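You operate a simulated robot arm through the tools that you are given. There is no shell and no other tool. Be economical: measure what you need, move in short steps, check, and stop when the job is done.

The job below is to be done with a simulated robot arm. You get a single attempt, and the scene is never put back.

TASK
Put things in order on the front of the long bench. At the end: the silver round strainer stands where the white ring jar (marked "RINGS") stood; the white cup stands where the new filter stood; the white ring jar is on the white pouches box; the new filter from the front of the long bench stands where the silver round strainer stood; whatever was shut is shut again. Leave all else as you found it, and nothing knocked over. Set down upright: ring jar.

The check looks at the end state, three seconds after you hand in, the way a careful person would. Anything else that was tipped, shoved, dropped, spilled or broken makes it a failure.

THE ROBOT
A 6-joint arm with a two-finger parallel gripper, fixed in place. Base frame: the origin is at the foot of the arm, x ahead of it, y to its left, z up; the work surface is at about z = 0. Readings come in mm, degrees, newtons and seconds.
With the tool pointing down near the work surface it reaches from about 120 to 500 mm from the base axis. Its first joint turns from -72.0 to 72.0 degrees. Payload 0.65 kg.
The tool frame sits at the grasp point between the pads (the TCP): z along the fingers, y along the line on which they close. The tips reach 25 mm beyond it. Largest opening 76 mm; finger width 18, thickness 10; the body of the gripper, 36 by 78 mm, starts 45 mm behind the TCP.
Orientation is told as [roll, pitch, yaw] about the base's x, y, z axes, in that order, counted from this pose: with the fingers straight down and closing along the base's y, the tool's x points along the base's -x, its y along +y and its z along -z.

THE INTERFACE
- The arm moves only by the tool nudge_tool. Its argument "plan" is one flat list of numbers, 7 for each row, row after row: the gripper command, from -1 (fully open) to 1 (shut), values between in proportion, then the shift along the tool's x, y, z in mm, then the turn, a rotation vector about the tool's x, y, z in degrees. In form: [grip, tx, ty, tz, ax, ay, az, grip, tx, ty, tz, ax, ay, az, ...]. A call has 1 to 12 rows; each row is the pose to reach, as a shift and turn from the pose commanded when the call began, along the tool's axes at that moment. Rows are played at 5 a second. More than 50 mm and 8.6 degrees between two rows, or a gripper value outside its range, and nothing of the call is played. A pose out of reach is approached as far as the arm can. The call stops where the force on the tool passes 40 N (or 10 N more than at its start, if that is more) or the arm is blocked; 0.2 s more then pass. The fingers move at their own pace (about 108 mm/s each) and stop on an object; they squeeze with about 43 N. The grip force told is the motor's: it shows also when the fingers shut on nothing. Time passes only in rows, and 0.2 s behind the last, so rows that repeat a pose let the fingers close. The reply holds the time, the measured pose of the TCP, the force on the tool along the base axes, the opening and the grip force, in the units named above and with some noise, with the torque about the TCP (base axes, N m) and any sound that the robot's microphone picked up.
- Cameras (640 x 400 px; columns grow to the right, rows downward): "scene" is fixed at [71.7, 296.6, 409.7]; the picture's right is [-0.59, -0.81, 0.00], its down [-0.40, 0.29, -0.87] and it looks along [0.70, -0.51, -0.50] (base axes); focal length 214 px, centre (320, 200). "wrist" rides on the gripper at [58, 11, -81] in the tool frame; the picture's right is [-0.18, 0.98, 0.00], its down [-0.75, -0.14, -0.64] and it looks along [-0.63, -0.12, 0.77] (tool axes); focal length 243 px, centre (320, 200). There is no depth. A picture from a camera that has moved, and an enlarged one, comes with that camera's place and axes in the base frame and with its lens. The place of the scene camera against the robot may be out by one fixed shift of up to 12 mm in any direction.
- snapshot(camera): a new picture of that camera. The clock stands still meanwhile.
- inspect(camera, box): a new picture of the part [left, top, right, bottom] of that camera's present view, enlarged. The clock stands still meanwhile.
- job_done(): hands the job in; it is judged then, once.

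Work in short steps. Places have to be worked out from the pictures, the camera data and where the tool is seen: move nearer, look again, correct. Check each grasp and each placing, and mend what went wrong. You have 120 turns and 84 pictures in all, those below and enlarged ones among them. Open the gripper and draw the arm clear of the work before you hand the job in, unless the task says otherwise; then end with one line.

The tools are called as a command line: name --argument value ..., lists and objects as JSON in quotes. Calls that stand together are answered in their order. nudge_tool: Moves the arm, as the interface text tells. Its arguments: {"type":"object","properties":{"plan":{"type":"array","items":{"type":"number"}}},"required":["plan"]} The other tools are called the same way: snapshot (camera) takes a picture; inspect (camera, box) takes an enlarged picture of a part of a camera's view; job_done () hands the job in.

At the start:

```text
time_s: 0.0
position: [236.6, 48.3, 387.5]
tool_rot: [0.0, -0.1, 0.0]
contact_force: [0.7, 0.1, 0.9]
torque: [-0.01, 0.01, -0.02]
opening: 75.9
grip_force: 0.0
```

scene: 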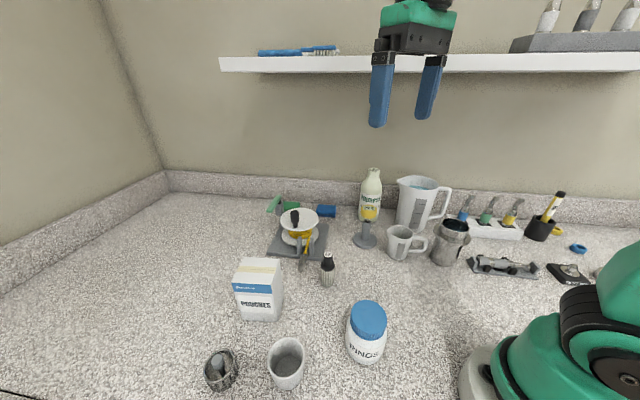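
wrist: 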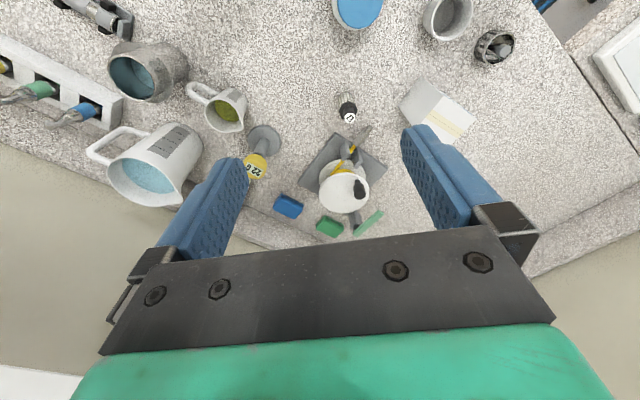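

I begin by enlarging the area with the pouches box, strainer, cup and jar to identify objects.

inspect --camera "scene" --box '[180, 240, 420, 390]'

inspect --camera "scene" --box '[240, 160, 480, 310]'

inspect --camera "wrist" --box '[320, 0, 520, 125]'

```text
2.67 times, centred on (300, 315) of scene
camera zoom: at [71.7, 296.6, 409.7], right [-0.59, -0.81, 0.0], down [-0.4, 0.29, -0.87], along [0.7, -0.51, -0.5], focal length 572 px, centre (373, -107)
```

zoom: 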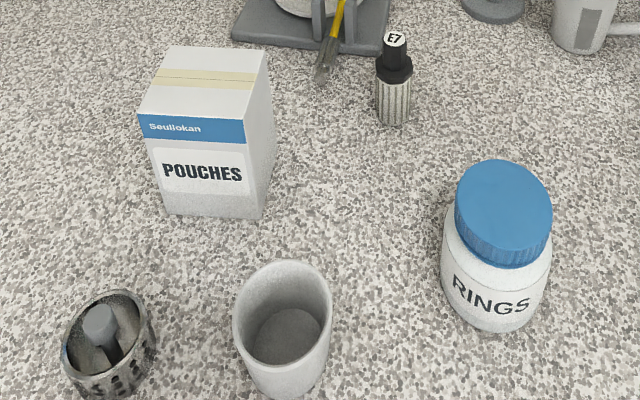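

```text
2.67 times, centred on (360, 235) of scene
camera zoom: at [71.7, 296.6, 409.7], right [-0.59, -0.81, 0.0], down [-0.4, 0.29, -0.87], along [0.7, -0.51, -0.5], focal length 572 px, centre (213, 107)
```

zoom: 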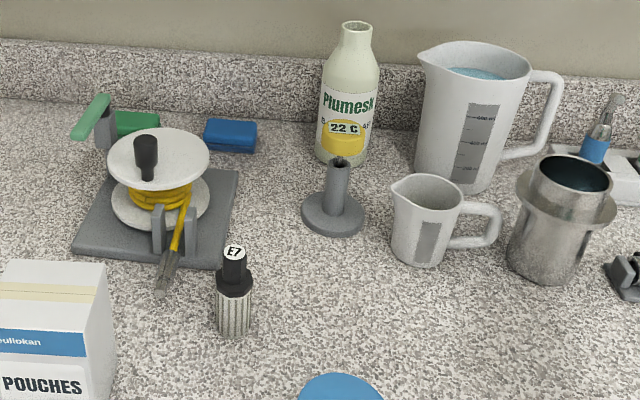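

```text
3.20 times, centred on (420, 62) of wrist
camera zoom: at [176.7, 57.8, 468.0], right [0.18, 0.98, 0.0], down [0.75, -0.14, 0.64], along [0.63, -0.12, -0.77], focal length 776 px, centre (0, 640)
```

zoom: 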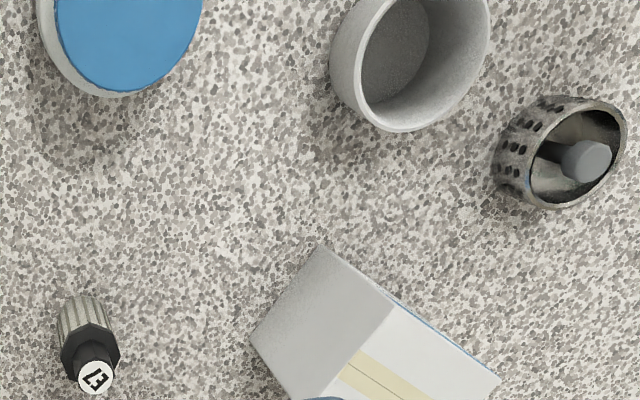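

The E7 pleated cartridge should be the new filter, and the tumbler next to the strainer is the cup. I move the arm back and left to look down on the work area.

nudge_tool --plan '[-1, 22, 34, 0, 0, 0, 0, -1, 44, 68, 0, 0, 0, 0, -1, 66, 102, 0, 0, 0, 0, -1, 66, 102, 0, 0, 0, 0]'

snapshot --camera "wrist"

```text
time_s: 1.0
position: [168.6, 149.8, 387.0]
tool_rot: [0.0, 0.0, 0.0]
contact_force: [-0.3, 0.1, 0.2]
torque: [0.0, -0.01, 0.0]
opening: 76.2
grip_force: 0.1
```

```text
78 pictures are left
camera wrist: at [110.7, 160.2, 468.0], right [0.18, 0.98, 0.0], down [0.75, -0.14, 0.64], along [0.63, -0.12, -0.77], focal length 243 px, centre (320, 200)
```

wrist: 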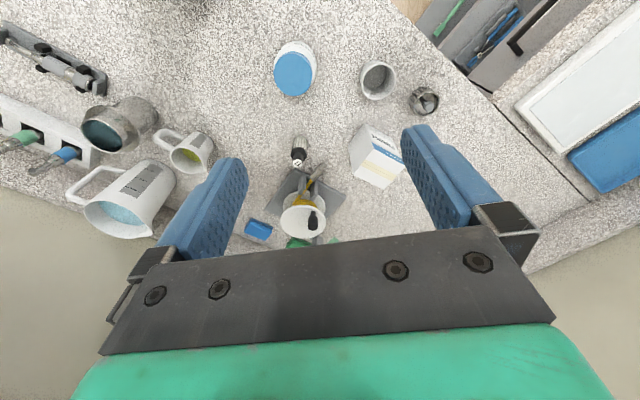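

Good view; enlarging for measurement.

inspect --camera "wrist" --box '[260, 20, 452, 140]'

inspect --camera "wrist" --box '[270, 100, 462, 220]'

```text
3.33 times, centred on (356, 80) of wrist
camera zoom: at [110.7, 160.2, 468.0], right [0.18, 0.98, 0.0], down [0.75, -0.14, 0.64], along [0.63, -0.12, -0.77], focal length 809 px, centre (200, 600)
```

zoom: 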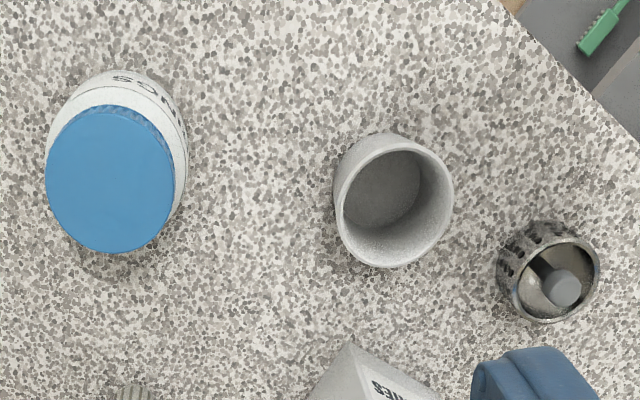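

```text
3.33 times, centred on (366, 160) of wrist
camera zoom: at [110.7, 160.2, 468.0], right [0.18, 0.98, 0.0], down [0.75, -0.14, 0.64], along [0.63, -0.12, -0.77], focal length 809 px, centre (167, 333)
```

zoom: 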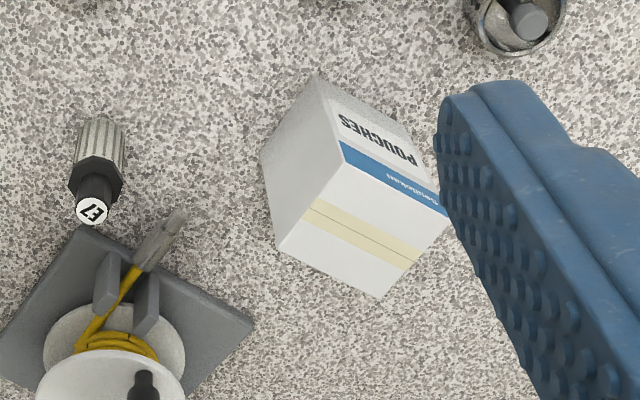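

Estimates: jar (187,107), top ~82; cup (231,235); strainer (283,316), rim ~37; filter (332,78), top ~85; box top centre (358,221), top ~107. I move above the jar to refine.

nudge_tool --plan '[-1, -4, -9, 40, 0, 0, 0, -1, -8, -18, 80, 0, 0, 0, -1, -12, -27, 120, 0, 0, 0, -1, -16, -36, 155, 0, 0, 0, -1, -18, -42, 187, 0, 0, 0, -1, -18, -42, 187, 0, 0, 0]'

snapshot --camera "wrist"

snapshot --camera "scene"

```text
time_s: 2.4
position: [188.0, 108.4, 200.7]
tool_rot: [0.0, 0.0, 0.0]
contact_force: [0.3, -0.7, -1.2]
torque: [-0.03, -0.02, -0.01]
opening: 76.0
grip_force: 0.0
```

```text
75 pictures are left
camera wrist: at [128.3, 118.2, 280.5], right [0.18, 0.98, 0.0], down [0.75, -0.14, 0.64], along [0.63, -0.12, -0.77], focal length 243 px, centre (320, 200)
```

wrist: 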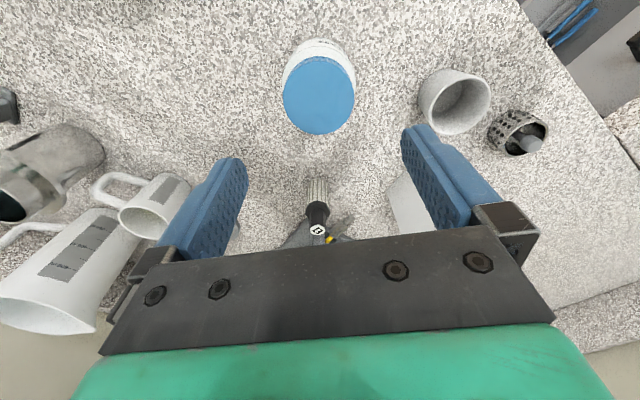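

```text
74 pictures are left
```

scene: 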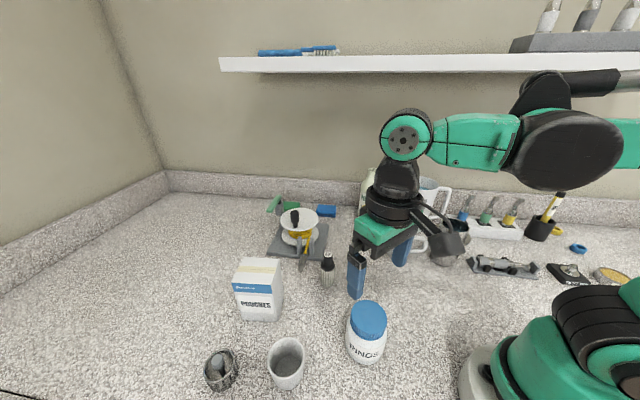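

Jar lid refined to (187,106), top ≈80. I descend to just above and check centring.

nudge_tool --plan '[-1, 0, -1.3, 30, 0, 0, 0, -1, 0, -1.3, 60, 0, 0, 0, -1, 0, -1.3, 90, 0, 0, 0, -1, 0, -1.3, 90, 0, 0, 0]'

snapshot --camera "wrist"

inspect --camera "scene" --box '[300, 230, 460, 380]'

```text
time_s: 3.4
position: [187.8, 106.5, 110.6]
tool_rot: [0.0, 0.0, 0.0]
contact_force: [-0.3, 0.4, 0.1]
torque: [-0.03, 0.0, 0.0]
opening: 76.2
grip_force: 0.0
```

```text
73 pictures are left
camera wrist: at [128.2, 116.8, 190.6], right [0.18, 0.98, 0.0], down [0.75, -0.14, 0.64], along [0.63, -0.12, -0.77], focal length 243 px, centre (320, 200)
```

wrist: 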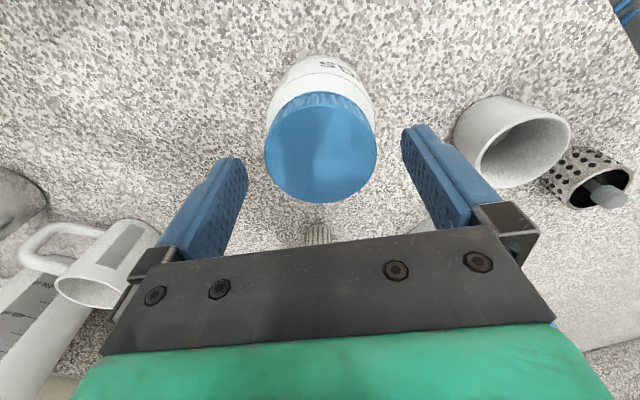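

```text
2.67 times, centred on (380, 305) of scene
camera zoom: at [71.7, 296.6, 409.7], right [-0.59, -0.81, 0.0], down [-0.4, 0.29, -0.87], along [0.7, -0.51, -0.5], focal length 572 px, centre (160, -80)
```

zoom: 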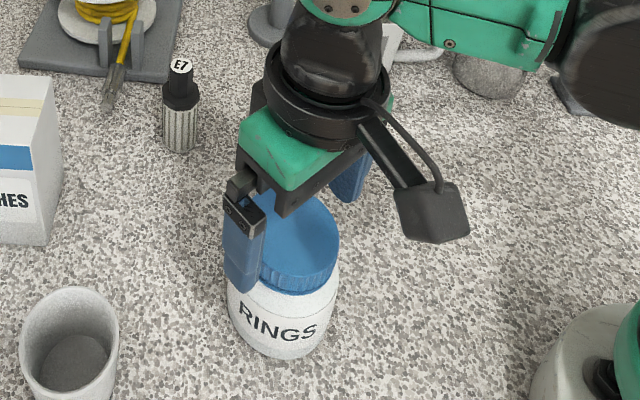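

Centred on the jar to within ~1 mm. I lower to grip the jar's body (z≈44, palm clear of the lid) and close.

nudge_tool --plan '[-1, 0, 0, 22, 0, 0, 0, -1, 0, 0, 44, 0, 0, 0, -1, 0, 0, 66, 0, 0, 0, -1, 0, 0, 66, 0, 0, 0, 1, 0, 0, 66, 0, 0, 0, 1, 0, 0, 66, 0, 0, 0, 1, 0, 0, 66, 0, 0, 0]'

inspect --camera "scene" --box '[300, 230, 460, 380]'

```text
time_s: 5.0
position: [187.3, 106.5, 44.3]
tool_rot: [0.0, 0.0, 0.1]
contact_force: [0.5, 0.3, 0.0]
torque: [-0.02, 0.02, 0.02]
opening: 64.4
grip_force: 42.9
```

```text
2.67 times, centred on (380, 305) of scene
camera zoom: at [71.7, 296.6, 409.7], right [-0.59, -0.81, 0.0], down [-0.4, 0.29, -0.87], along [0.7, -0.51, -0.5], focal length 572 px, centre (160, -80)
```

zoom: 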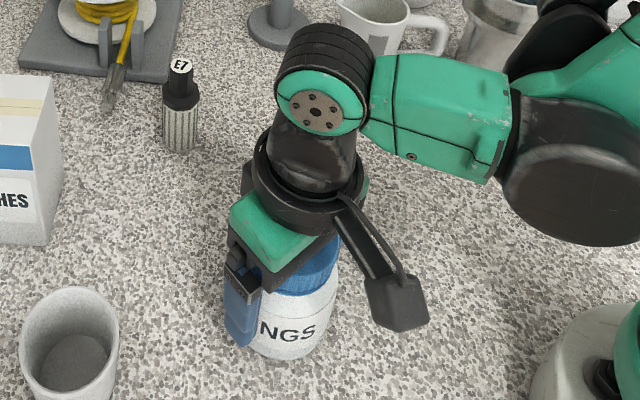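

Gripped the body at 64 mm. I lift straight up to z≈200.

nudge_tool --plan '[1, 0, 0, -15, 0, 0, 0, 1, 0, 0, -45, 0, 0, 0, 1, 0, 0, -80, 0, 0, 0, 1, 0, 0, -120, 0, 0, 0, 1, 0, 0, -156, 0, 0, 0, 1, 0, 0, -156, 0, 0, 0]'

snapshot --camera "scene"

snapshot --camera "wrist"

```text
time_s: 6.4
position: [187.1, 105.6, 200.0]
tool_rot: [0.0, 0.0, 0.0]
contact_force: [0.1, 0.8, -0.9]
torque: [-0.03, -0.01, -0.03]
opening: 64.5
grip_force: 43.0
```

```text
70 pictures are left
```

scene: 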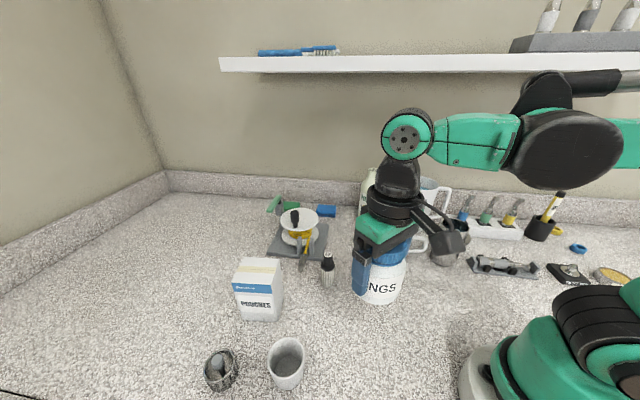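

```text
69 pictures are left
camera wrist: at [128.9, 115.7, 280.6], right [0.18, 0.98, 0.0], down [0.75, -0.14, 0.64], along [0.63, -0.12, -0.77], focal length 243 px, centre (320, 200)
```

wrist: 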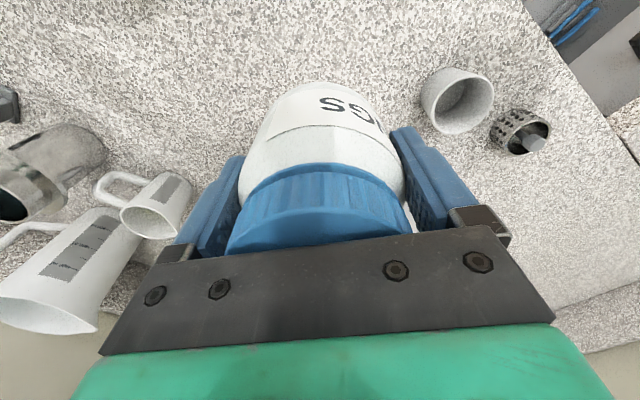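

Jar held with its base at z≈156. Box top centre from both cameras ≈ (358,219), top ≈107; I carry the jar over it at this height.

nudge_tool --plan '[1, -34, 23, -5, 0, 0, 0, 1, -68, 46, -5, 0, 0, 0, 1, -102, 68, -5, 0, 0, 0, 1, -137, 91, -5, 0, 0, 0, 1, -171, 113.5, -5, 0, 0, 0, 1, -171, 113.5, -5, 0, 0, 0]'

snapshot --camera "scene"

snapshot --camera "wrist"

```text
time_s: 7.8
position: [358.6, 218.7, 204.7]
tool_rot: [0.0, 0.0, 0.1]
contact_force: [-0.4, 1.1, -1.0]
torque: [-0.02, 0.02, -0.01]
opening: 64.2
grip_force: 42.6
```

```text
68 pictures are left
```

scene: 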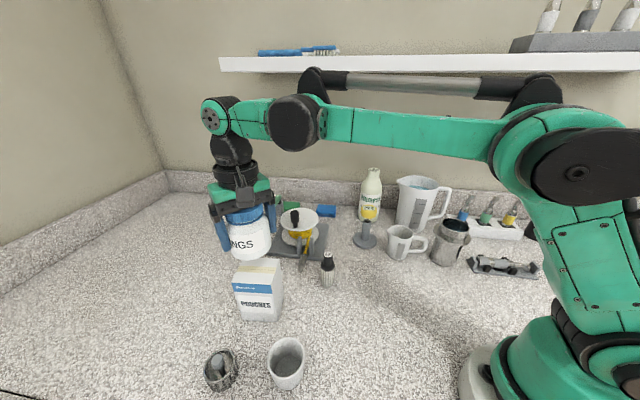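

```text
67 pictures are left
camera wrist: at [299.5, 229.2, 285.5], right [0.18, 0.98, 0.0], down [0.75, -0.14, 0.64], along [0.63, -0.12, -0.77], focal length 243 px, centre (320, 200)
```

wrist: 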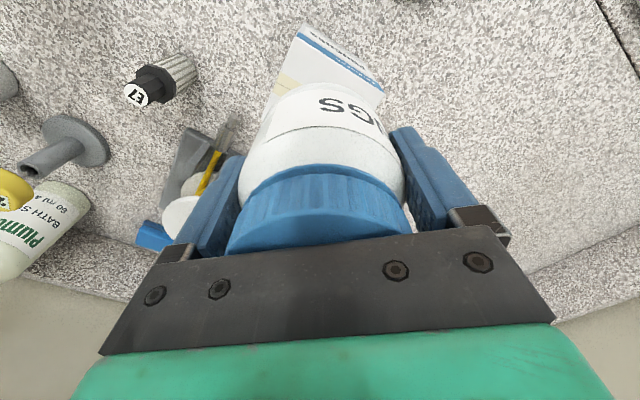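

Jar is above the box. I check the box's front edge corners in the wrist view to refine position and height.

inspect --camera "wrist" --box '[240, 10, 432, 130]'

inspect --camera "scene" --box '[180, 180, 340, 330]'

```text
3.33 times, centred on (336, 70) of wrist
camera zoom: at [299.5, 229.2, 285.5], right [0.18, 0.98, 0.0], down [0.75, -0.14, 0.64], along [0.63, -0.12, -0.77], focal length 809 px, centre (267, 633)
```

zoom: 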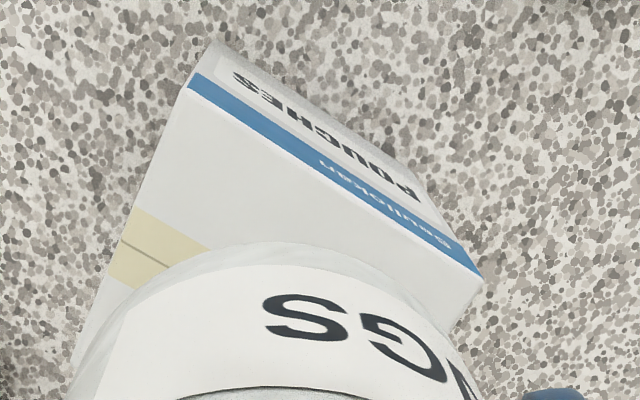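

```text
2.67 times, centred on (260, 255) of scene
camera zoom: at [71.7, 296.6, 409.7], right [-0.59, -0.81, 0.0], down [-0.4, 0.29, -0.87], along [0.7, -0.51, -0.5], focal length 572 px, centre (480, 53)
```

zoom: 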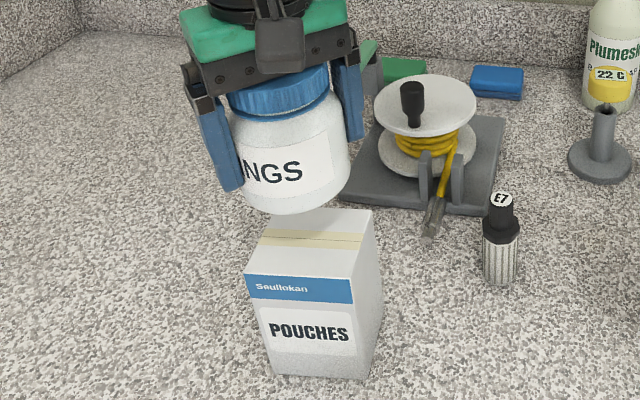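

Box centre confirmed at ≈(360,219). I lower the jar to z≈160, then inspect before contact.

nudge_tool --plan '[1, -1, 0.5, 15, 0, 0, 0, 1, -1, 0.5, 30, 0, 0, 0, 1, -1, 0.5, 42, 0, 0, 0, 1, -1, 0.5, 42, 0, 0, 0]'

inspect --camera "scene" --box '[180, 180, 340, 330]'

```text
time_s: 8.8
position: [359.7, 219.6, 161.7]
tool_rot: [0.0, 0.0, -0.1]
contact_force: [-0.3, 1.7, -0.3]
torque: [0.01, 0.01, 0.01]
opening: 63.9
grip_force: 43.4
```

```text
2.67 times, centred on (260, 255) of scene
camera zoom: at [71.7, 296.6, 409.7], right [-0.59, -0.81, 0.0], down [-0.4, 0.29, -0.87], along [0.7, -0.51, -0.5], focal length 572 px, centre (480, 53)
```

zoom: 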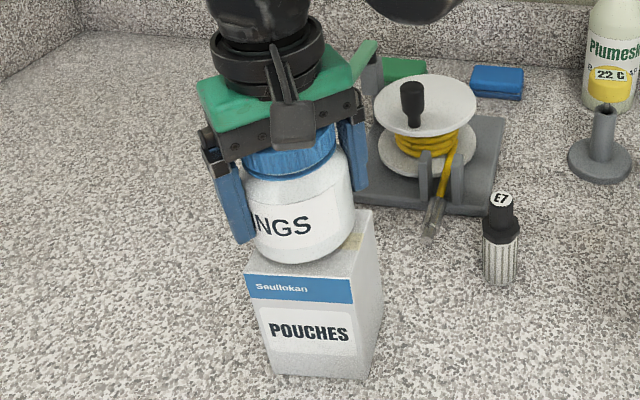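

Close to contact. I lower in 2 mm steps watching force.

nudge_tool --plan '[1, 0, 0, 2, 0, 0, 0, 1, 0, 0, 4, 0, 0, 0, 1, 0, 0, 4, 0, 0, 0]'

nudge_tool --plan '[1, 0, 0, 1.5, 0, 0, 0, 1, 0, 0, 3, 0, 0, 0, 1, 0, 0, 3, 0, 0, 0]'

```text
time_s: 9.6
position: [358.5, 219.0, 157.8]
tool_rot: [-0.1, 0.0, -0.1]
contact_force: [0.2, -0.5, -0.5]
torque: [0.01, 0.0, 0.0]
opening: 64.1
grip_force: 42.7
```

```text
time_s: 10.4
position: [360.7, 220.3, 157.5]
tool_rot: [0.0, 0.1, 0.0]
contact_force: [0.0, 0.3, -0.5]
torque: [0.0, -0.01, 0.03]
opening: 64.1
grip_force: 43.1
```

Force still ~0, reading 157.5. I repeat a small step.

nudge_tool --plan '[1, 0, 0, 1, 0, 0, 0, 1, 0, 0, 2, 0, 0, 0, 1, 0, 0, 2, 0, 0, 0]'

inspect --camera "scene" --box '[220, 200, 300, 275]'

```text
time_s: 11.2
position: [360.3, 221.2, 154.3]
tool_rot: [0.0, 0.0, 0.0]
contact_force: [0.1, 0.1, -0.5]
torque: [0.02, -0.01, 0.0]
opening: 63.9
grip_force: 42.5
```

```text
5.33 times, centred on (260, 238) of scene
camera zoom: at [71.7, 296.6, 409.7], right [-0.59, -0.81, 0.0], down [-0.4, 0.29, -0.87], along [0.7, -0.51, -0.5], focal length 1144 px, centre (640, 0)
```

zoom: 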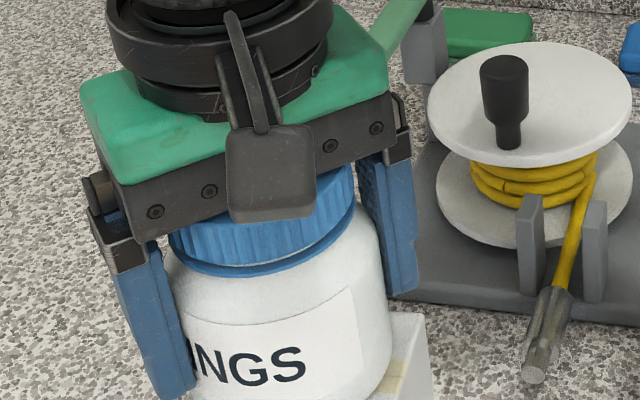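

Still no contact. Continue with small steps.

nudge_tool --plan '[1, 0, 0, 1, 0, 0, 0, 1, 0, 0, 2, 0, 0, 0, 1, 0, 0, 3, 0, 0, 0, 1, 0, 0, 3, 0, 0, 0]'

nudge_tool --plan '[1, 0, 0, 1, 0, 0, 0, 1, 0, 0, 2, 0, 0, 0, 1, 0, 0, 2, 0, 0, 0]'

inspect --camera "scene" --box '[220, 235, 300, 310]'

```text
time_s: 11.9
position: [360.4, 221.3, 153.2]
tool_rot: [0.0, 0.0, 0.0]
contact_force: [0.5, -0.8, 14.1]
torque: [-0.03, -0.08, -0.03]
opening: 63.9
grip_force: 43.1
stopped in row 3: the force on the tool passed its limit at 40 N (the readings are from after the stop); the commanded pose is now the measured one
```

```text
time_s: 12.3
position: [359.6, 221.1, 153.6]
tool_rot: [0.1, 0.0, -0.1]
contact_force: [-1.7, -0.1, 15.0]
torque: [-0.04, -0.05, 0.0]
opening: 63.6
grip_force: 42.8
stopped in row 2: the force on the tool passed its limit at 40 N (the readings are from after the stop); the commanded pose is now the measured one
```

```text
5.33 times, centred on (260, 272) of scene
camera zoom: at [71.7, 296.6, 409.8], right [-0.59, -0.81, 0.0], down [-0.4, 0.29, -0.87], along [0.7, -0.51, -0.5], focal length 1144 px, centre (640, -187)
```

zoom: 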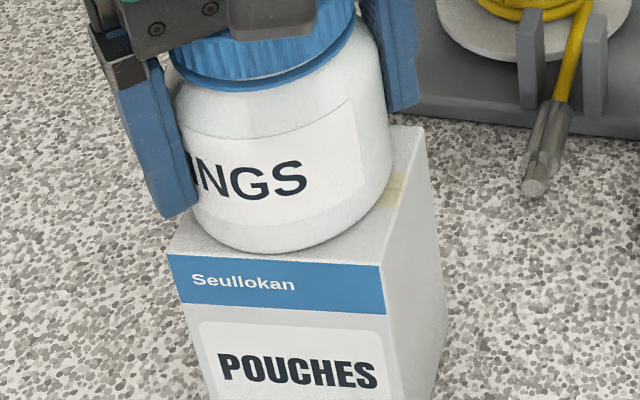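

Contact at z≈153.5: jar seated on the box. I ease off slightly, release and rise straight up.

nudge_tool --plan '[1, 0, 0, -0.6, 0, 0, 0, 0.8, 0, 0, -0.6, 0, 0, 0, -1, 0, 0, -0.6, 0, 0, 0, -1, 0, 0, -0.6, 0, 0, 0, -1, 0, 0, -0.6, 0, 0, 0]'

inspect --camera "scene" --box '[180, 180, 340, 330]'

```text
time_s: 13.5
position: [358.5, 220.7, 152.8]
tool_rot: [0.0, 0.0, -0.1]
contact_force: [0.0, 0.0, -0.6]
torque: [-0.03, 0.01, 0.0]
opening: 76.1
grip_force: 0.0
```

```text
2.67 times, centred on (260, 255) of scene
camera zoom: at [71.7, 296.6, 409.7], right [-0.59, -0.81, 0.0], down [-0.4, 0.29, -0.87], along [0.7, -0.51, -0.5], focal length 572 px, centre (480, 53)
```

zoom: 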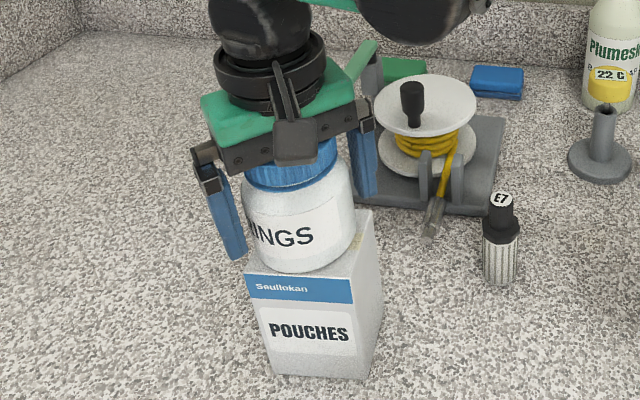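

Released cleanly; rising straight up.

nudge_tool --plan '[-1, 0, 0, -10, 0, 0, 0, -1, 0, 0, -30, 0, 0, 0, -1, 0, 0, -65, 0, 0, 0, -1, 0, 0, -100, 0, 0, 0, -1, 0, 0, -125, 0, 0, 0, -1, 0, 0, -125, 0, 0, 0]'

snapshot --camera "scene"

snapshot --camera "wrist"

```text
time_s: 14.9
position: [357.9, 219.1, 277.4]
tool_rot: [-0.1, 0.0, -0.2]
contact_force: [0.2, 0.0, 0.3]
torque: [0.02, -0.01, -0.01]
opening: 76.0
grip_force: 0.0
```

```text
60 pictures are left
```

scene: 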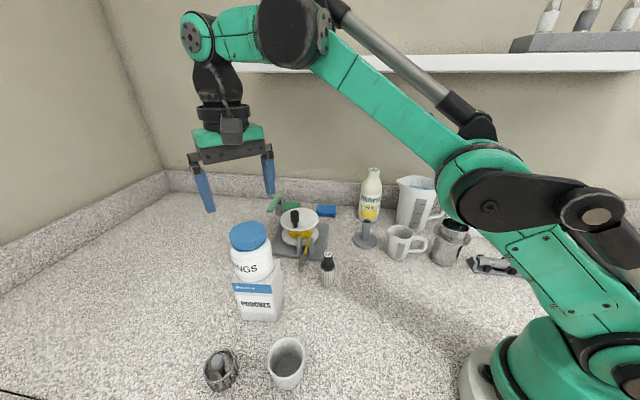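

```text
59 pictures are left
camera wrist: at [298.9, 229.3, 357.7], right [0.19, 0.98, 0.0], down [0.75, -0.14, 0.64], along [0.63, -0.12, -0.77], focal length 243 px, centre (320, 200)
```

wrist: 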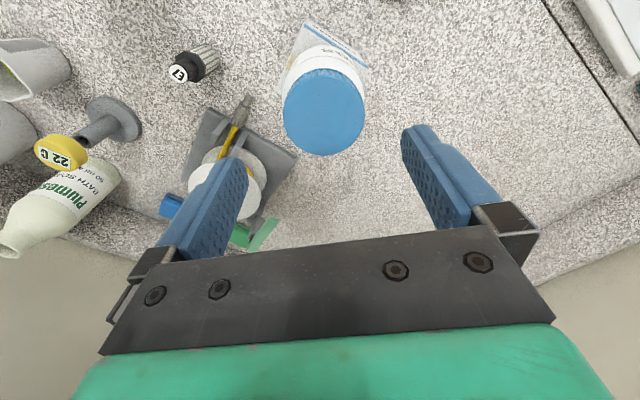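

Jar stands well on the box. Next the strainer: I move above (283,316) at z≈200.

nudge_tool --plan '[-1, 25, 32, 0, 0, 0, 0, -1, 50, 64, 0, 0, 0, 0, -1, 75, 97, 10, 0, 0, 0, -1, 75, 97, 45, 0, 0, 0, -1, 75, 97, 77, 0, 0, 0, -1, 75, 97, 77, 0, 0, 0]'

snapshot --camera "wrist"

```text
time_s: 16.3
position: [285.1, 318.4, 200.1]
tool_rot: [-0.1, -0.1, -0.1]
contact_force: [0.9, -0.3, -0.3]
torque: [0.04, 0.0, -0.03]
opening: 76.0
grip_force: 0.1
```

```text
58 pictures are left
camera wrist: at [225.4, 328.7, 281.3], right [0.19, 0.98, 0.0], down [0.75, -0.14, 0.64], along [0.63, -0.12, -0.77], focal length 243 px, centre (320, 200)
```

wrist: 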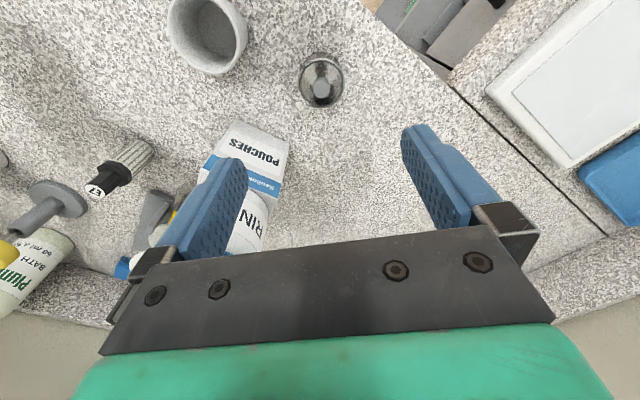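

Inspecting the strainer closely.

inspect --camera "wrist" --box '[272, 35, 368, 125]'

inspect --camera "scene" --box '[180, 320, 308, 400]'

```text
4.44 times, centred on (320, 80) of wrist
camera zoom: at [225.4, 328.7, 281.3], right [0.19, 0.98, 0.0], down [0.75, -0.14, 0.64], along [0.63, -0.12, -0.77], focal length 1078 px, centre (320, 733)
```

zoom: 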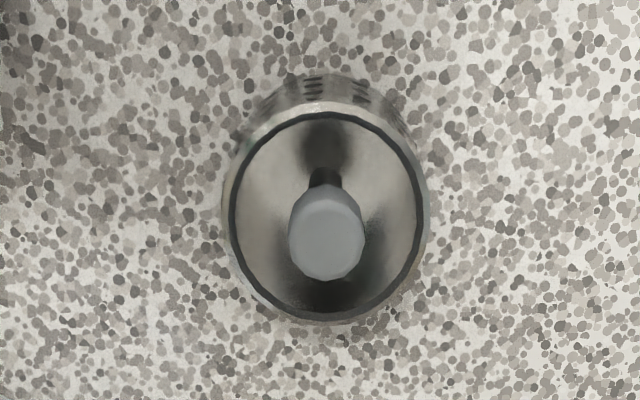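

```text
5.00 times, centred on (244, 360) of scene
camera zoom: at [71.7, 296.6, 409.7], right [-0.59, -0.81, 0.0], down [-0.4, 0.29, -0.87], along [0.7, -0.51, -0.5], focal length 1072 px, centre (700, -600)
```

zoom: 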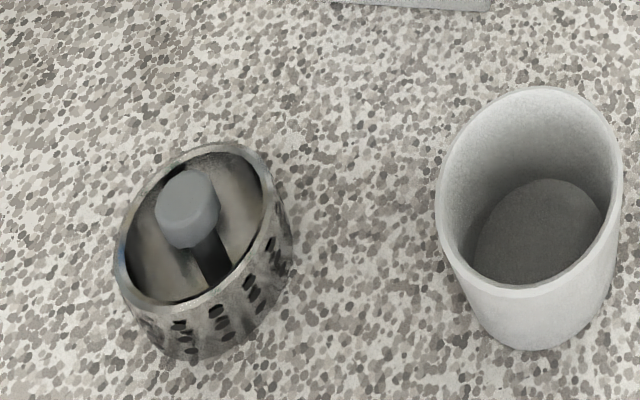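

Strainer centre ≈(287,318), rim ~30 mm high, ~47 mm wide. I descend part-way and recheck.

nudge_tool --plan '[-1, -3, 0, 35, 0, 0, 0, -1, -3, 0, 70, 0, 0, 0, -1, -3, 0, 105, 0, 0, 0, -1, -3, 0, 105, 0, 0, 0]'

snapshot --camera "wrist"

```text
time_s: 17.3
position: [287.3, 317.5, 95.7]
tool_rot: [0.0, 0.0, -0.1]
contact_force: [0.5, -0.2, 0.6]
torque: [0.01, -0.01, -0.03]
opening: 76.0
grip_force: 0.0
```

```text
55 pictures are left
camera wrist: at [228.2, 328.5, 176.3], right [0.19, 0.98, 0.0], down [0.75, -0.14, 0.64], along [0.63, -0.12, -0.77], focal length 243 px, centre (320, 200)
```

wrist: 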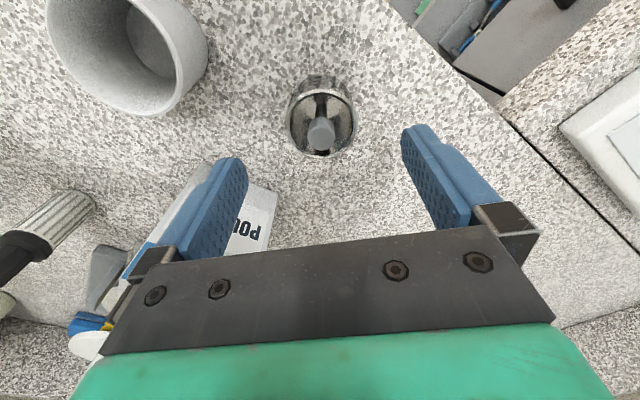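

Well centred. I descend to z≈29 (tips ~4 mm above the bench) and close on the wall.

nudge_tool --plan '[-1, 0, 1, 25, 0, 0, 0, -1, 0, 1, 50, 0, 0, 0, -1, 0, 1, 66, 0, 0, 0, -1, 0, 1, 66, 0, 0, 0, 0.2, 0, 1, 66, 0, 0, 0, 1, 0, 1, 66, 0, 0, 0, 1, 0, 1, 66, 0, 0, 0, 1, 0, 1, 66, 0, 0, 0]'

inspect --camera "scene" --box '[140, 280, 300, 400]'

inspect --camera "wrist" --box '[220, 80, 460, 260]'

```text
time_s: 19.1
position: [288.4, 316.4, 30.9]
tool_rot: [0.0, 0.0, -0.1]
contact_force: [0.2, -0.2, 0.0]
torque: [-0.01, 0.02, -0.02]
opening: 43.7
grip_force: 43.0
```

```text
3.33 times, centred on (220, 340) of scene
camera zoom: at [71.7, 296.6, 409.7], right [-0.59, -0.81, 0.0], down [-0.4, 0.29, -0.87], along [0.7, -0.51, -0.5], focal length 715 px, centre (653, -267)
```

zoom: 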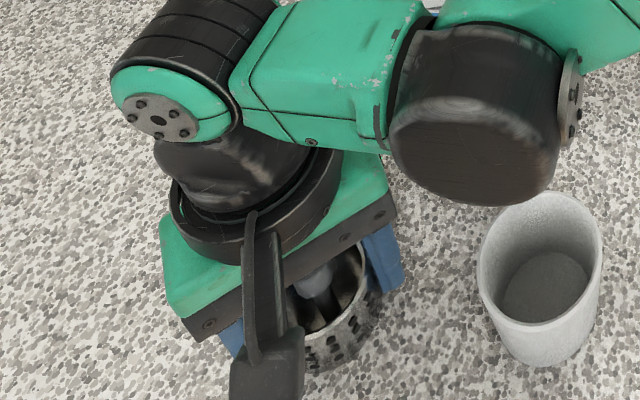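

```text
2.22 times, centred on (340, 170) of wrist
camera zoom: at [228.3, 328.7, 111.1], right [0.19, 0.98, 0.0], down [0.75, -0.14, 0.64], along [0.63, -0.12, -0.77], focal length 539 px, centre (276, 267)
```

zoom: 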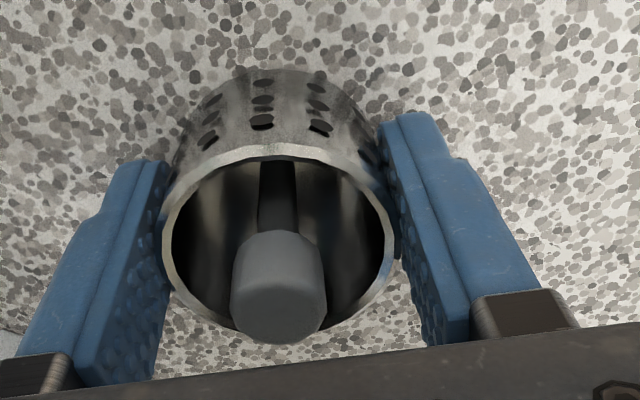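

Firm grip at 43.7 mm. I lift and carry to the jar's old spot (187.5,106.3).

nudge_tool --plan '[1, 0, 0, -10, 0, 0, 0, 1, 0, 0, -45, 0, 0, 0, 1, 0, 0, -85, 0, 0, 0, 1, 0, 0, -125, 0, 0, 0, 1, 17, -35, -125, 0, 0, 0, 1, 34, -70, -125, 0, 0, 0, 1, 50, -105, -125, 0, 0, 0, 1, 67, -141, -125, 0, 0, 0, 1, 84, -176, -125, 0, 0, 0, 1, 100, -211, -125, 0, 0, 0, 1, 100, -211, -125, 0, 0, 0]'

snapshot --camera "wrist"

snapshot --camera "scene"

```text
time_s: 21.5
position: [185.9, 106.9, 155.9]
tool_rot: [0.0, 0.0, -0.1]
contact_force: [1.3, 0.7, 0.0]
torque: [0.02, -0.02, 0.05]
opening: 43.9
grip_force: 43.2
```

```text
52 pictures are left
camera wrist: at [127.5, 117.5, 236.5], right [0.19, 0.98, 0.0], down [0.75, -0.14, 0.64], along [0.63, -0.12, -0.77], focal length 243 px, centre (320, 200)
```

wrist: 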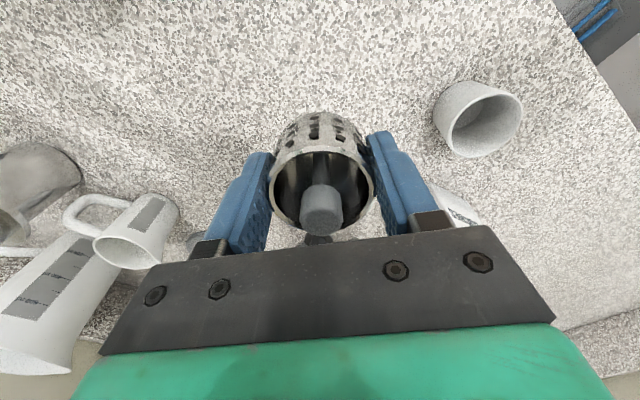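

```text
51 pictures are left
```

scene: 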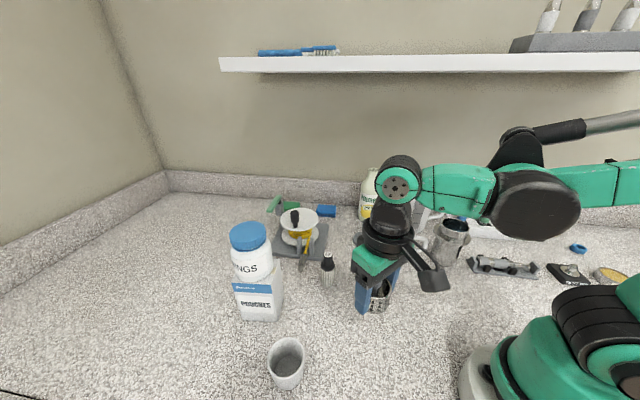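

Over the spot. I lower nearly to the bench (2 mm gap).

nudge_tool --plan '[1, 0, -1.3, 35, 0, 0, 0, 1, 0, -1.3, 70, 0, 0, 0, 1, 0, -1.3, 100, 0, 0, 0, 1, 0, -1.3, 115, 0, 0, 0, 1, 0, -1.3, 122, 0, 0, 0, 1, 0, -1.3, 122, 0, 0, 0]'

nudge_tool --plan '[1, 0, 0, 1, 0, 0, 0, 1, 0, 0, 2, 0, 0, 0, 1, 0, 0, 3, 0, 0, 0, 1, 0, 0, 3.5, 0, 0, 0, 1, 0, 0, 3.5, 0, 0, 0]'

inspect --camera "wrist" --box '[220, 80, 460, 260]'

```text
time_s: 22.9
position: [185.3, 105.8, 32.6]
tool_rot: [0.0, 0.0, -0.1]
contact_force: [-0.9, 0.0, -0.7]
torque: [-0.01, 0.0, 0.01]
opening: 43.7
grip_force: 42.9
```

```text
time_s: 24.1
position: [187.6, 105.4, 31.2]
tool_rot: [-0.1, 0.0, -0.1]
contact_force: [0.6, 0.8, -0.3]
torque: [-0.01, -0.05, 0.0]
opening: 43.7
grip_force: 43.2
```

```text
2.22 times, centred on (340, 170) of wrist
camera zoom: at [128.3, 116.7, 111.5], right [0.19, 0.98, 0.0], down [0.75, -0.14, 0.64], along [0.63, -0.12, -0.77], focal length 539 px, centre (276, 267)
```

zoom: 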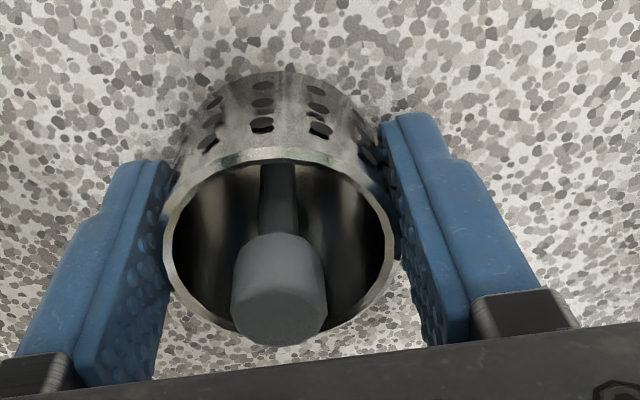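

0.4 mm above the original grip height, strainer slightly pivoted. I lower a further ~1.5 mm to seat it.

nudge_tool --plan '[1, 0, 0, 0.5, 0, 0, 0, 1, 0, 0, 1, 0, 0, 0, 1, 0, 0, 1.5, 0, 0, 0, 1, 0, 0, 1.5, 0, 0, 0]'

```text
time_s: 25.1
position: [187.4, 107.4, 29.4]
tool_rot: [0.0, 0.0, -0.1]
contact_force: [0.1, 0.9, -0.7]
torque: [0.06, 0.0, -0.02]
opening: 43.7
grip_force: 44.0
```

nudge_tool --plan '[1, 0, 0, 0.5, 0, 0, 0, 1, 0, 0, 1, 0, 0, 0, 1, 0, 0, 1.5, 0, 0, 0, 1, 0, 0, 1.5, 0, 0, 0]'

inspect --camera "wrist" --box '[220, 80, 460, 260]'

```text
time_s: 26.1
position: [188.5, 107.0, 30.0]
tool_rot: [-0.1, 0.0, -0.2]
contact_force: [-0.5, 0.0, -0.1]
torque: [-0.02, -0.02, 0.03]
opening: 43.8
grip_force: 42.7
out of reach, approached as far as the arm can: row 1, 2, 3, 4
```

```text
2.22 times, centred on (340, 170) of wrist
camera zoom: at [128.7, 117.2, 111.2], right [0.19, 0.98, 0.0], down [0.75, -0.14, 0.64], along [0.63, -0.12, -0.77], focal length 539 px, centre (276, 267)
```

zoom: 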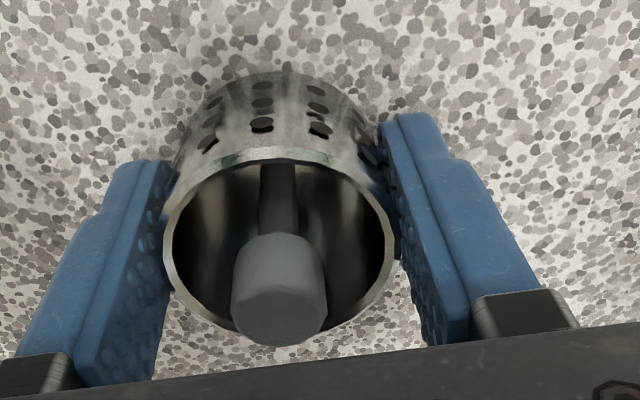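

The arm's low limit here equals the original grasp height, so the strainer is within a fraction of a mm of the bench. Releasing and rising.

nudge_tool --plan '[0.3, 0, 0, 0, 0, 0, 0, -0.3, 0, 0, 0, 0, 0, 0, -1, 0, 0, 0, 0, 0, 0, -1, 0, 0, 0, 0, 0, 0]'

nudge_tool --plan '[-1, 0, 0, -20, 0, 0, 0, -1, 0, 0, -55, 0, 0, 0, -1, 0, 0, -95, 0, 0, 0, -1, 0, 0, -135, 0, 0, 0, -1, 0, 0, -170, 0, 0, 0, -1, 0, 0, -170, 0, 0, 0]'

snapshot --camera "wrist"

snapshot --camera "scene"

```text
time_s: 27.1
position: [187.8, 105.8, 30.1]
tool_rot: [-0.1, 0.0, -0.1]
contact_force: [0.0, 0.2, -0.4]
torque: [-0.01, -0.04, 0.02]
opening: 76.0
grip_force: 0.0
```

```text
time_s: 28.5
position: [187.8, 106.4, 201.0]
tool_rot: [0.0, -0.1, -0.1]
contact_force: [-0.5, 0.1, -0.1]
torque: [0.0, -0.01, -0.02]
opening: 76.0
grip_force: 0.1
```

```text
48 pictures are left
camera wrist: at [128.3, 117.5, 281.1], right [0.19, 0.98, 0.0], down [0.75, -0.14, 0.64], along [0.63, -0.12, -0.77], focal length 243 px, centre (320, 200)
```

wrist: 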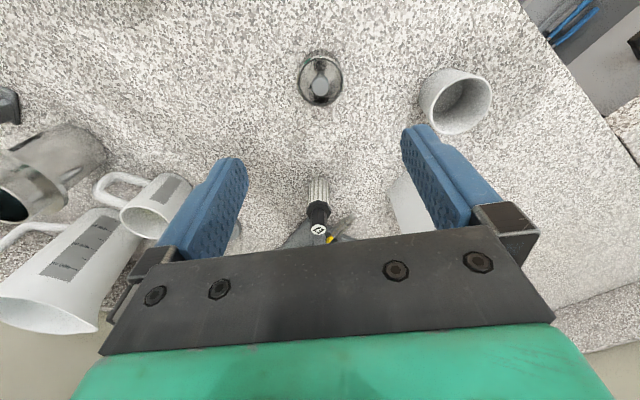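

```text
47 pictures are left
```

scene: 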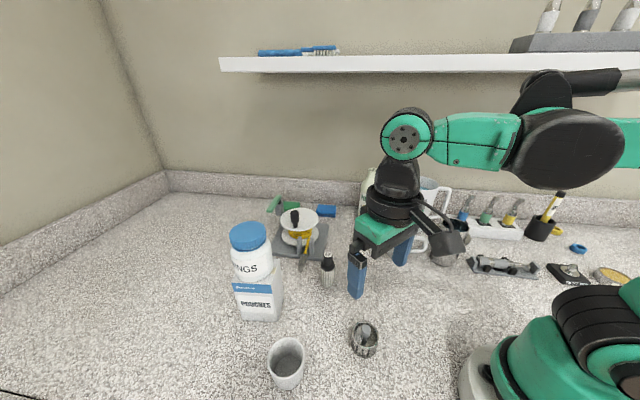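

Strainer is upright on the jar's old spot. Now the filter: I move above (332,78).

nudge_tool --plan '[-1, -36, -7, 0, 0, 0, 0, -1, -72, -14, 0, 0, 0, 0, -1, -108, -21, 0, 0, 0, 0, -1, -144, -28, 0, 0, 0, 0, -0.3, -144, -28, 0, 0, 0, 0]'

snapshot --camera "wrist"

```text
time_s: 29.7
position: [331.4, 79.0, 201.6]
tool_rot: [0.1, 0.1, -0.1]
contact_force: [-0.1, 0.6, 0.4]
torque: [0.03, 0.0, 0.01]
opening: 49.2
grip_force: 0.0
```

```text
46 pictures are left
camera wrist: at [273.0, 89.7, 281.6], right [0.19, 0.98, 0.0], down [0.75, -0.14, 0.64], along [0.63, -0.12, -0.77], focal length 243 px, centre (320, 200)
```

wrist: 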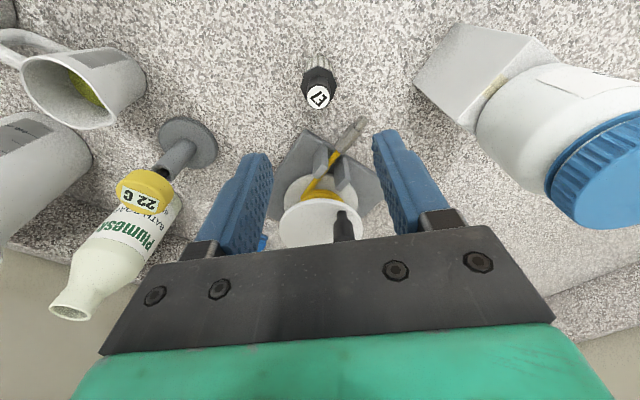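

Filter at (330.5,77.5), top ≈85. I correct by ~1 mm and lower to z≈115 for a check.

nudge_tool --plan '[-0.3, 1.3, -1, 30, 0, 0, 0, -0.3, 1.3, -1, 60, 0, 0, 0, -0.3, 1.3, -1, 86, 0, 0, 0, -0.3, 1.3, -1, 86, 0, 0, 0]'

inspect --camera "wrist" --box '[200, 40, 440, 240]'

inspect --camera "scene" --box '[260, 190, 400, 310]'

```text
time_s: 30.7
position: [329.1, 78.3, 115.9]
tool_rot: [0.0, 0.1, 0.0]
contact_force: [-0.7, 0.6, 0.0]
torque: [0.0, -0.01, 0.03]
opening: 49.4
grip_force: 0.0
```

```text
2.00 times, centred on (320, 140) of wrist
camera zoom: at [270.5, 88.8, 195.5], right [0.19, 0.98, 0.0], down [0.75, -0.14, 0.64], along [0.63, -0.12, -0.77], focal length 485 px, centre (320, 320)
```

zoom: 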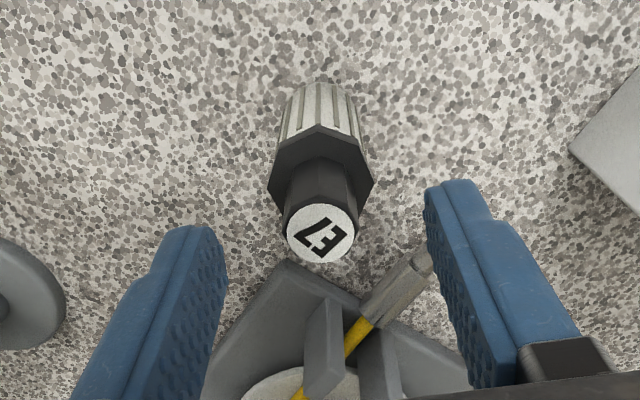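

```text
3.33 times, centred on (330, 250) of scene
camera zoom: at [71.7, 296.6, 409.7], right [-0.59, -0.81, 0.0], down [-0.4, 0.29, -0.87], along [0.7, -0.51, -0.5], focal length 715 px, centre (287, 33)
```

zoom: 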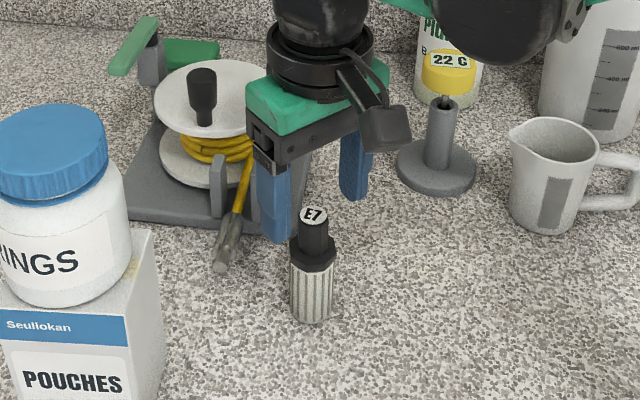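

Filter at about (332,77.4). I correct +2.3 mm in x and lower to z≈48, then close.

nudge_tool --plan '[-0.3, -2.3, -0.4, 22, 0, 0, 0, -0.3, -2.3, -0.4, 45, 0, 0, 0, -0.3, -2.3, -0.4, 67, 0, 0, 0, -0.3, -2.3, -0.4, 67, 0, 0, 0, 0.3, -2.3, -0.4, 67, 0, 0, 0, 1, -2.3, -0.4, 67, 0, 0, 0, 1, -2.3, -0.4, 67, 0, 0, 0, 1, -2.3, -0.4, 67, 0, 0, 0]'

inspect --camera "wrist" --box '[200, 40, 440, 240]'

inspect --camera "scene" --box '[260, 190, 400, 310]'

```text
time_s: 32.5
position: [332.6, 76.2, 47.6]
tool_rot: [0.0, 0.0, -0.1]
contact_force: [0.2, 0.2, 0.5]
torque: [-0.06, -0.03, 0.0]
opening: 30.4
grip_force: 42.7
```

```text
2.00 times, centred on (320, 140) of wrist
camera zoom: at [273.2, 88.1, 128.2], right [0.19, 0.98, 0.0], down [0.75, -0.14, 0.64], along [0.63, -0.12, -0.77], focal length 485 px, centre (320, 320)
```

zoom: 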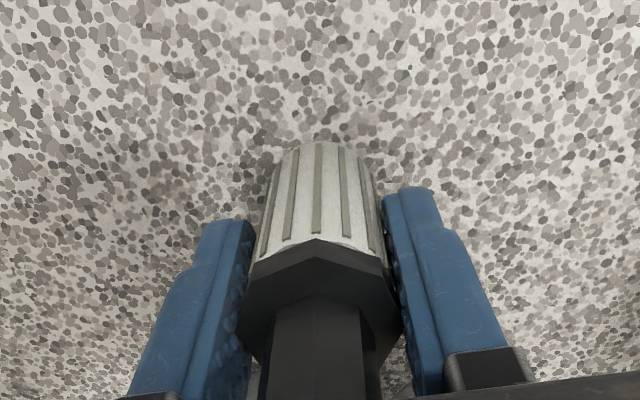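

```text
3.33 times, centred on (330, 250) of scene
camera zoom: at [71.7, 296.6, 409.7], right [-0.59, -0.81, 0.0], down [-0.4, 0.29, -0.87], along [0.7, -0.51, -0.5], focal length 715 px, centre (287, 33)
```

zoom: 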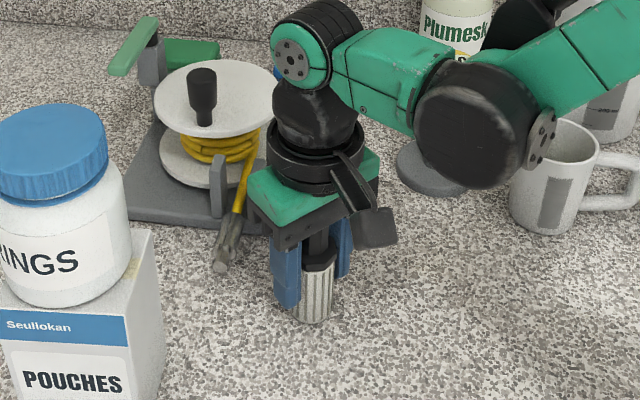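

Held at the collar (30.4 mm). I lift 150 mm and carry it around the jar/box to above the strainer's old spot (287.5,318).

nudge_tool --plan '[1, 0, 0, -10, 0, 0, 0, 1, 0, 0, -55, 0, 0, 0, 1, 0, 0, -103, 0, 0, 0, 1, 0, 0, -150, 0, 0, 0, 1, 25, 28, -150, 0, 0, 0, 1, 51, 56, -150, 0, 0, 0, 1, 76, 84, -150, 0, 0, 0, 1, 102, 113, -150, 0, 0, 0, 1, 83, 155, -150, 0, 0, 0, 1, 64, 198, -150, 0, 0, 0, 1, 45, 241, -150, 0, 0, 0, 1, 45, 241, -150, 0, 0, 0]'

snapshot --camera "wrist"

snapshot --camera "scene"

```text
time_s: 35.1
position: [288.2, 318.3, 197.3]
tool_rot: [-0.1, 0.0, -0.1]
contact_force: [-0.3, 0.5, 0.9]
torque: [0.0, 0.03, 0.0]
opening: 30.4
grip_force: 43.1
```

```text
41 pictures are left
camera wrist: at [228.6, 329.0, 278.6], right [0.19, 0.98, 0.0], down [0.75, -0.14, 0.64], along [0.63, -0.12, -0.77], focal length 243 px, centre (320, 200)
```

wrist: 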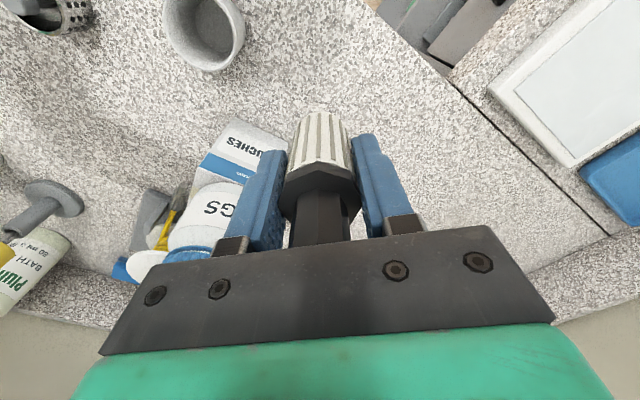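

```text
40 pictures are left
```

scene: 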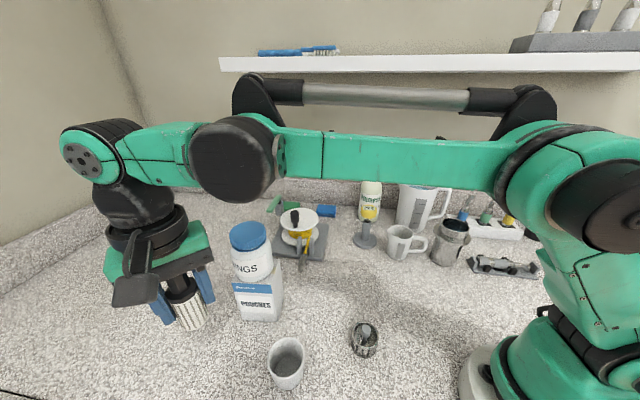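

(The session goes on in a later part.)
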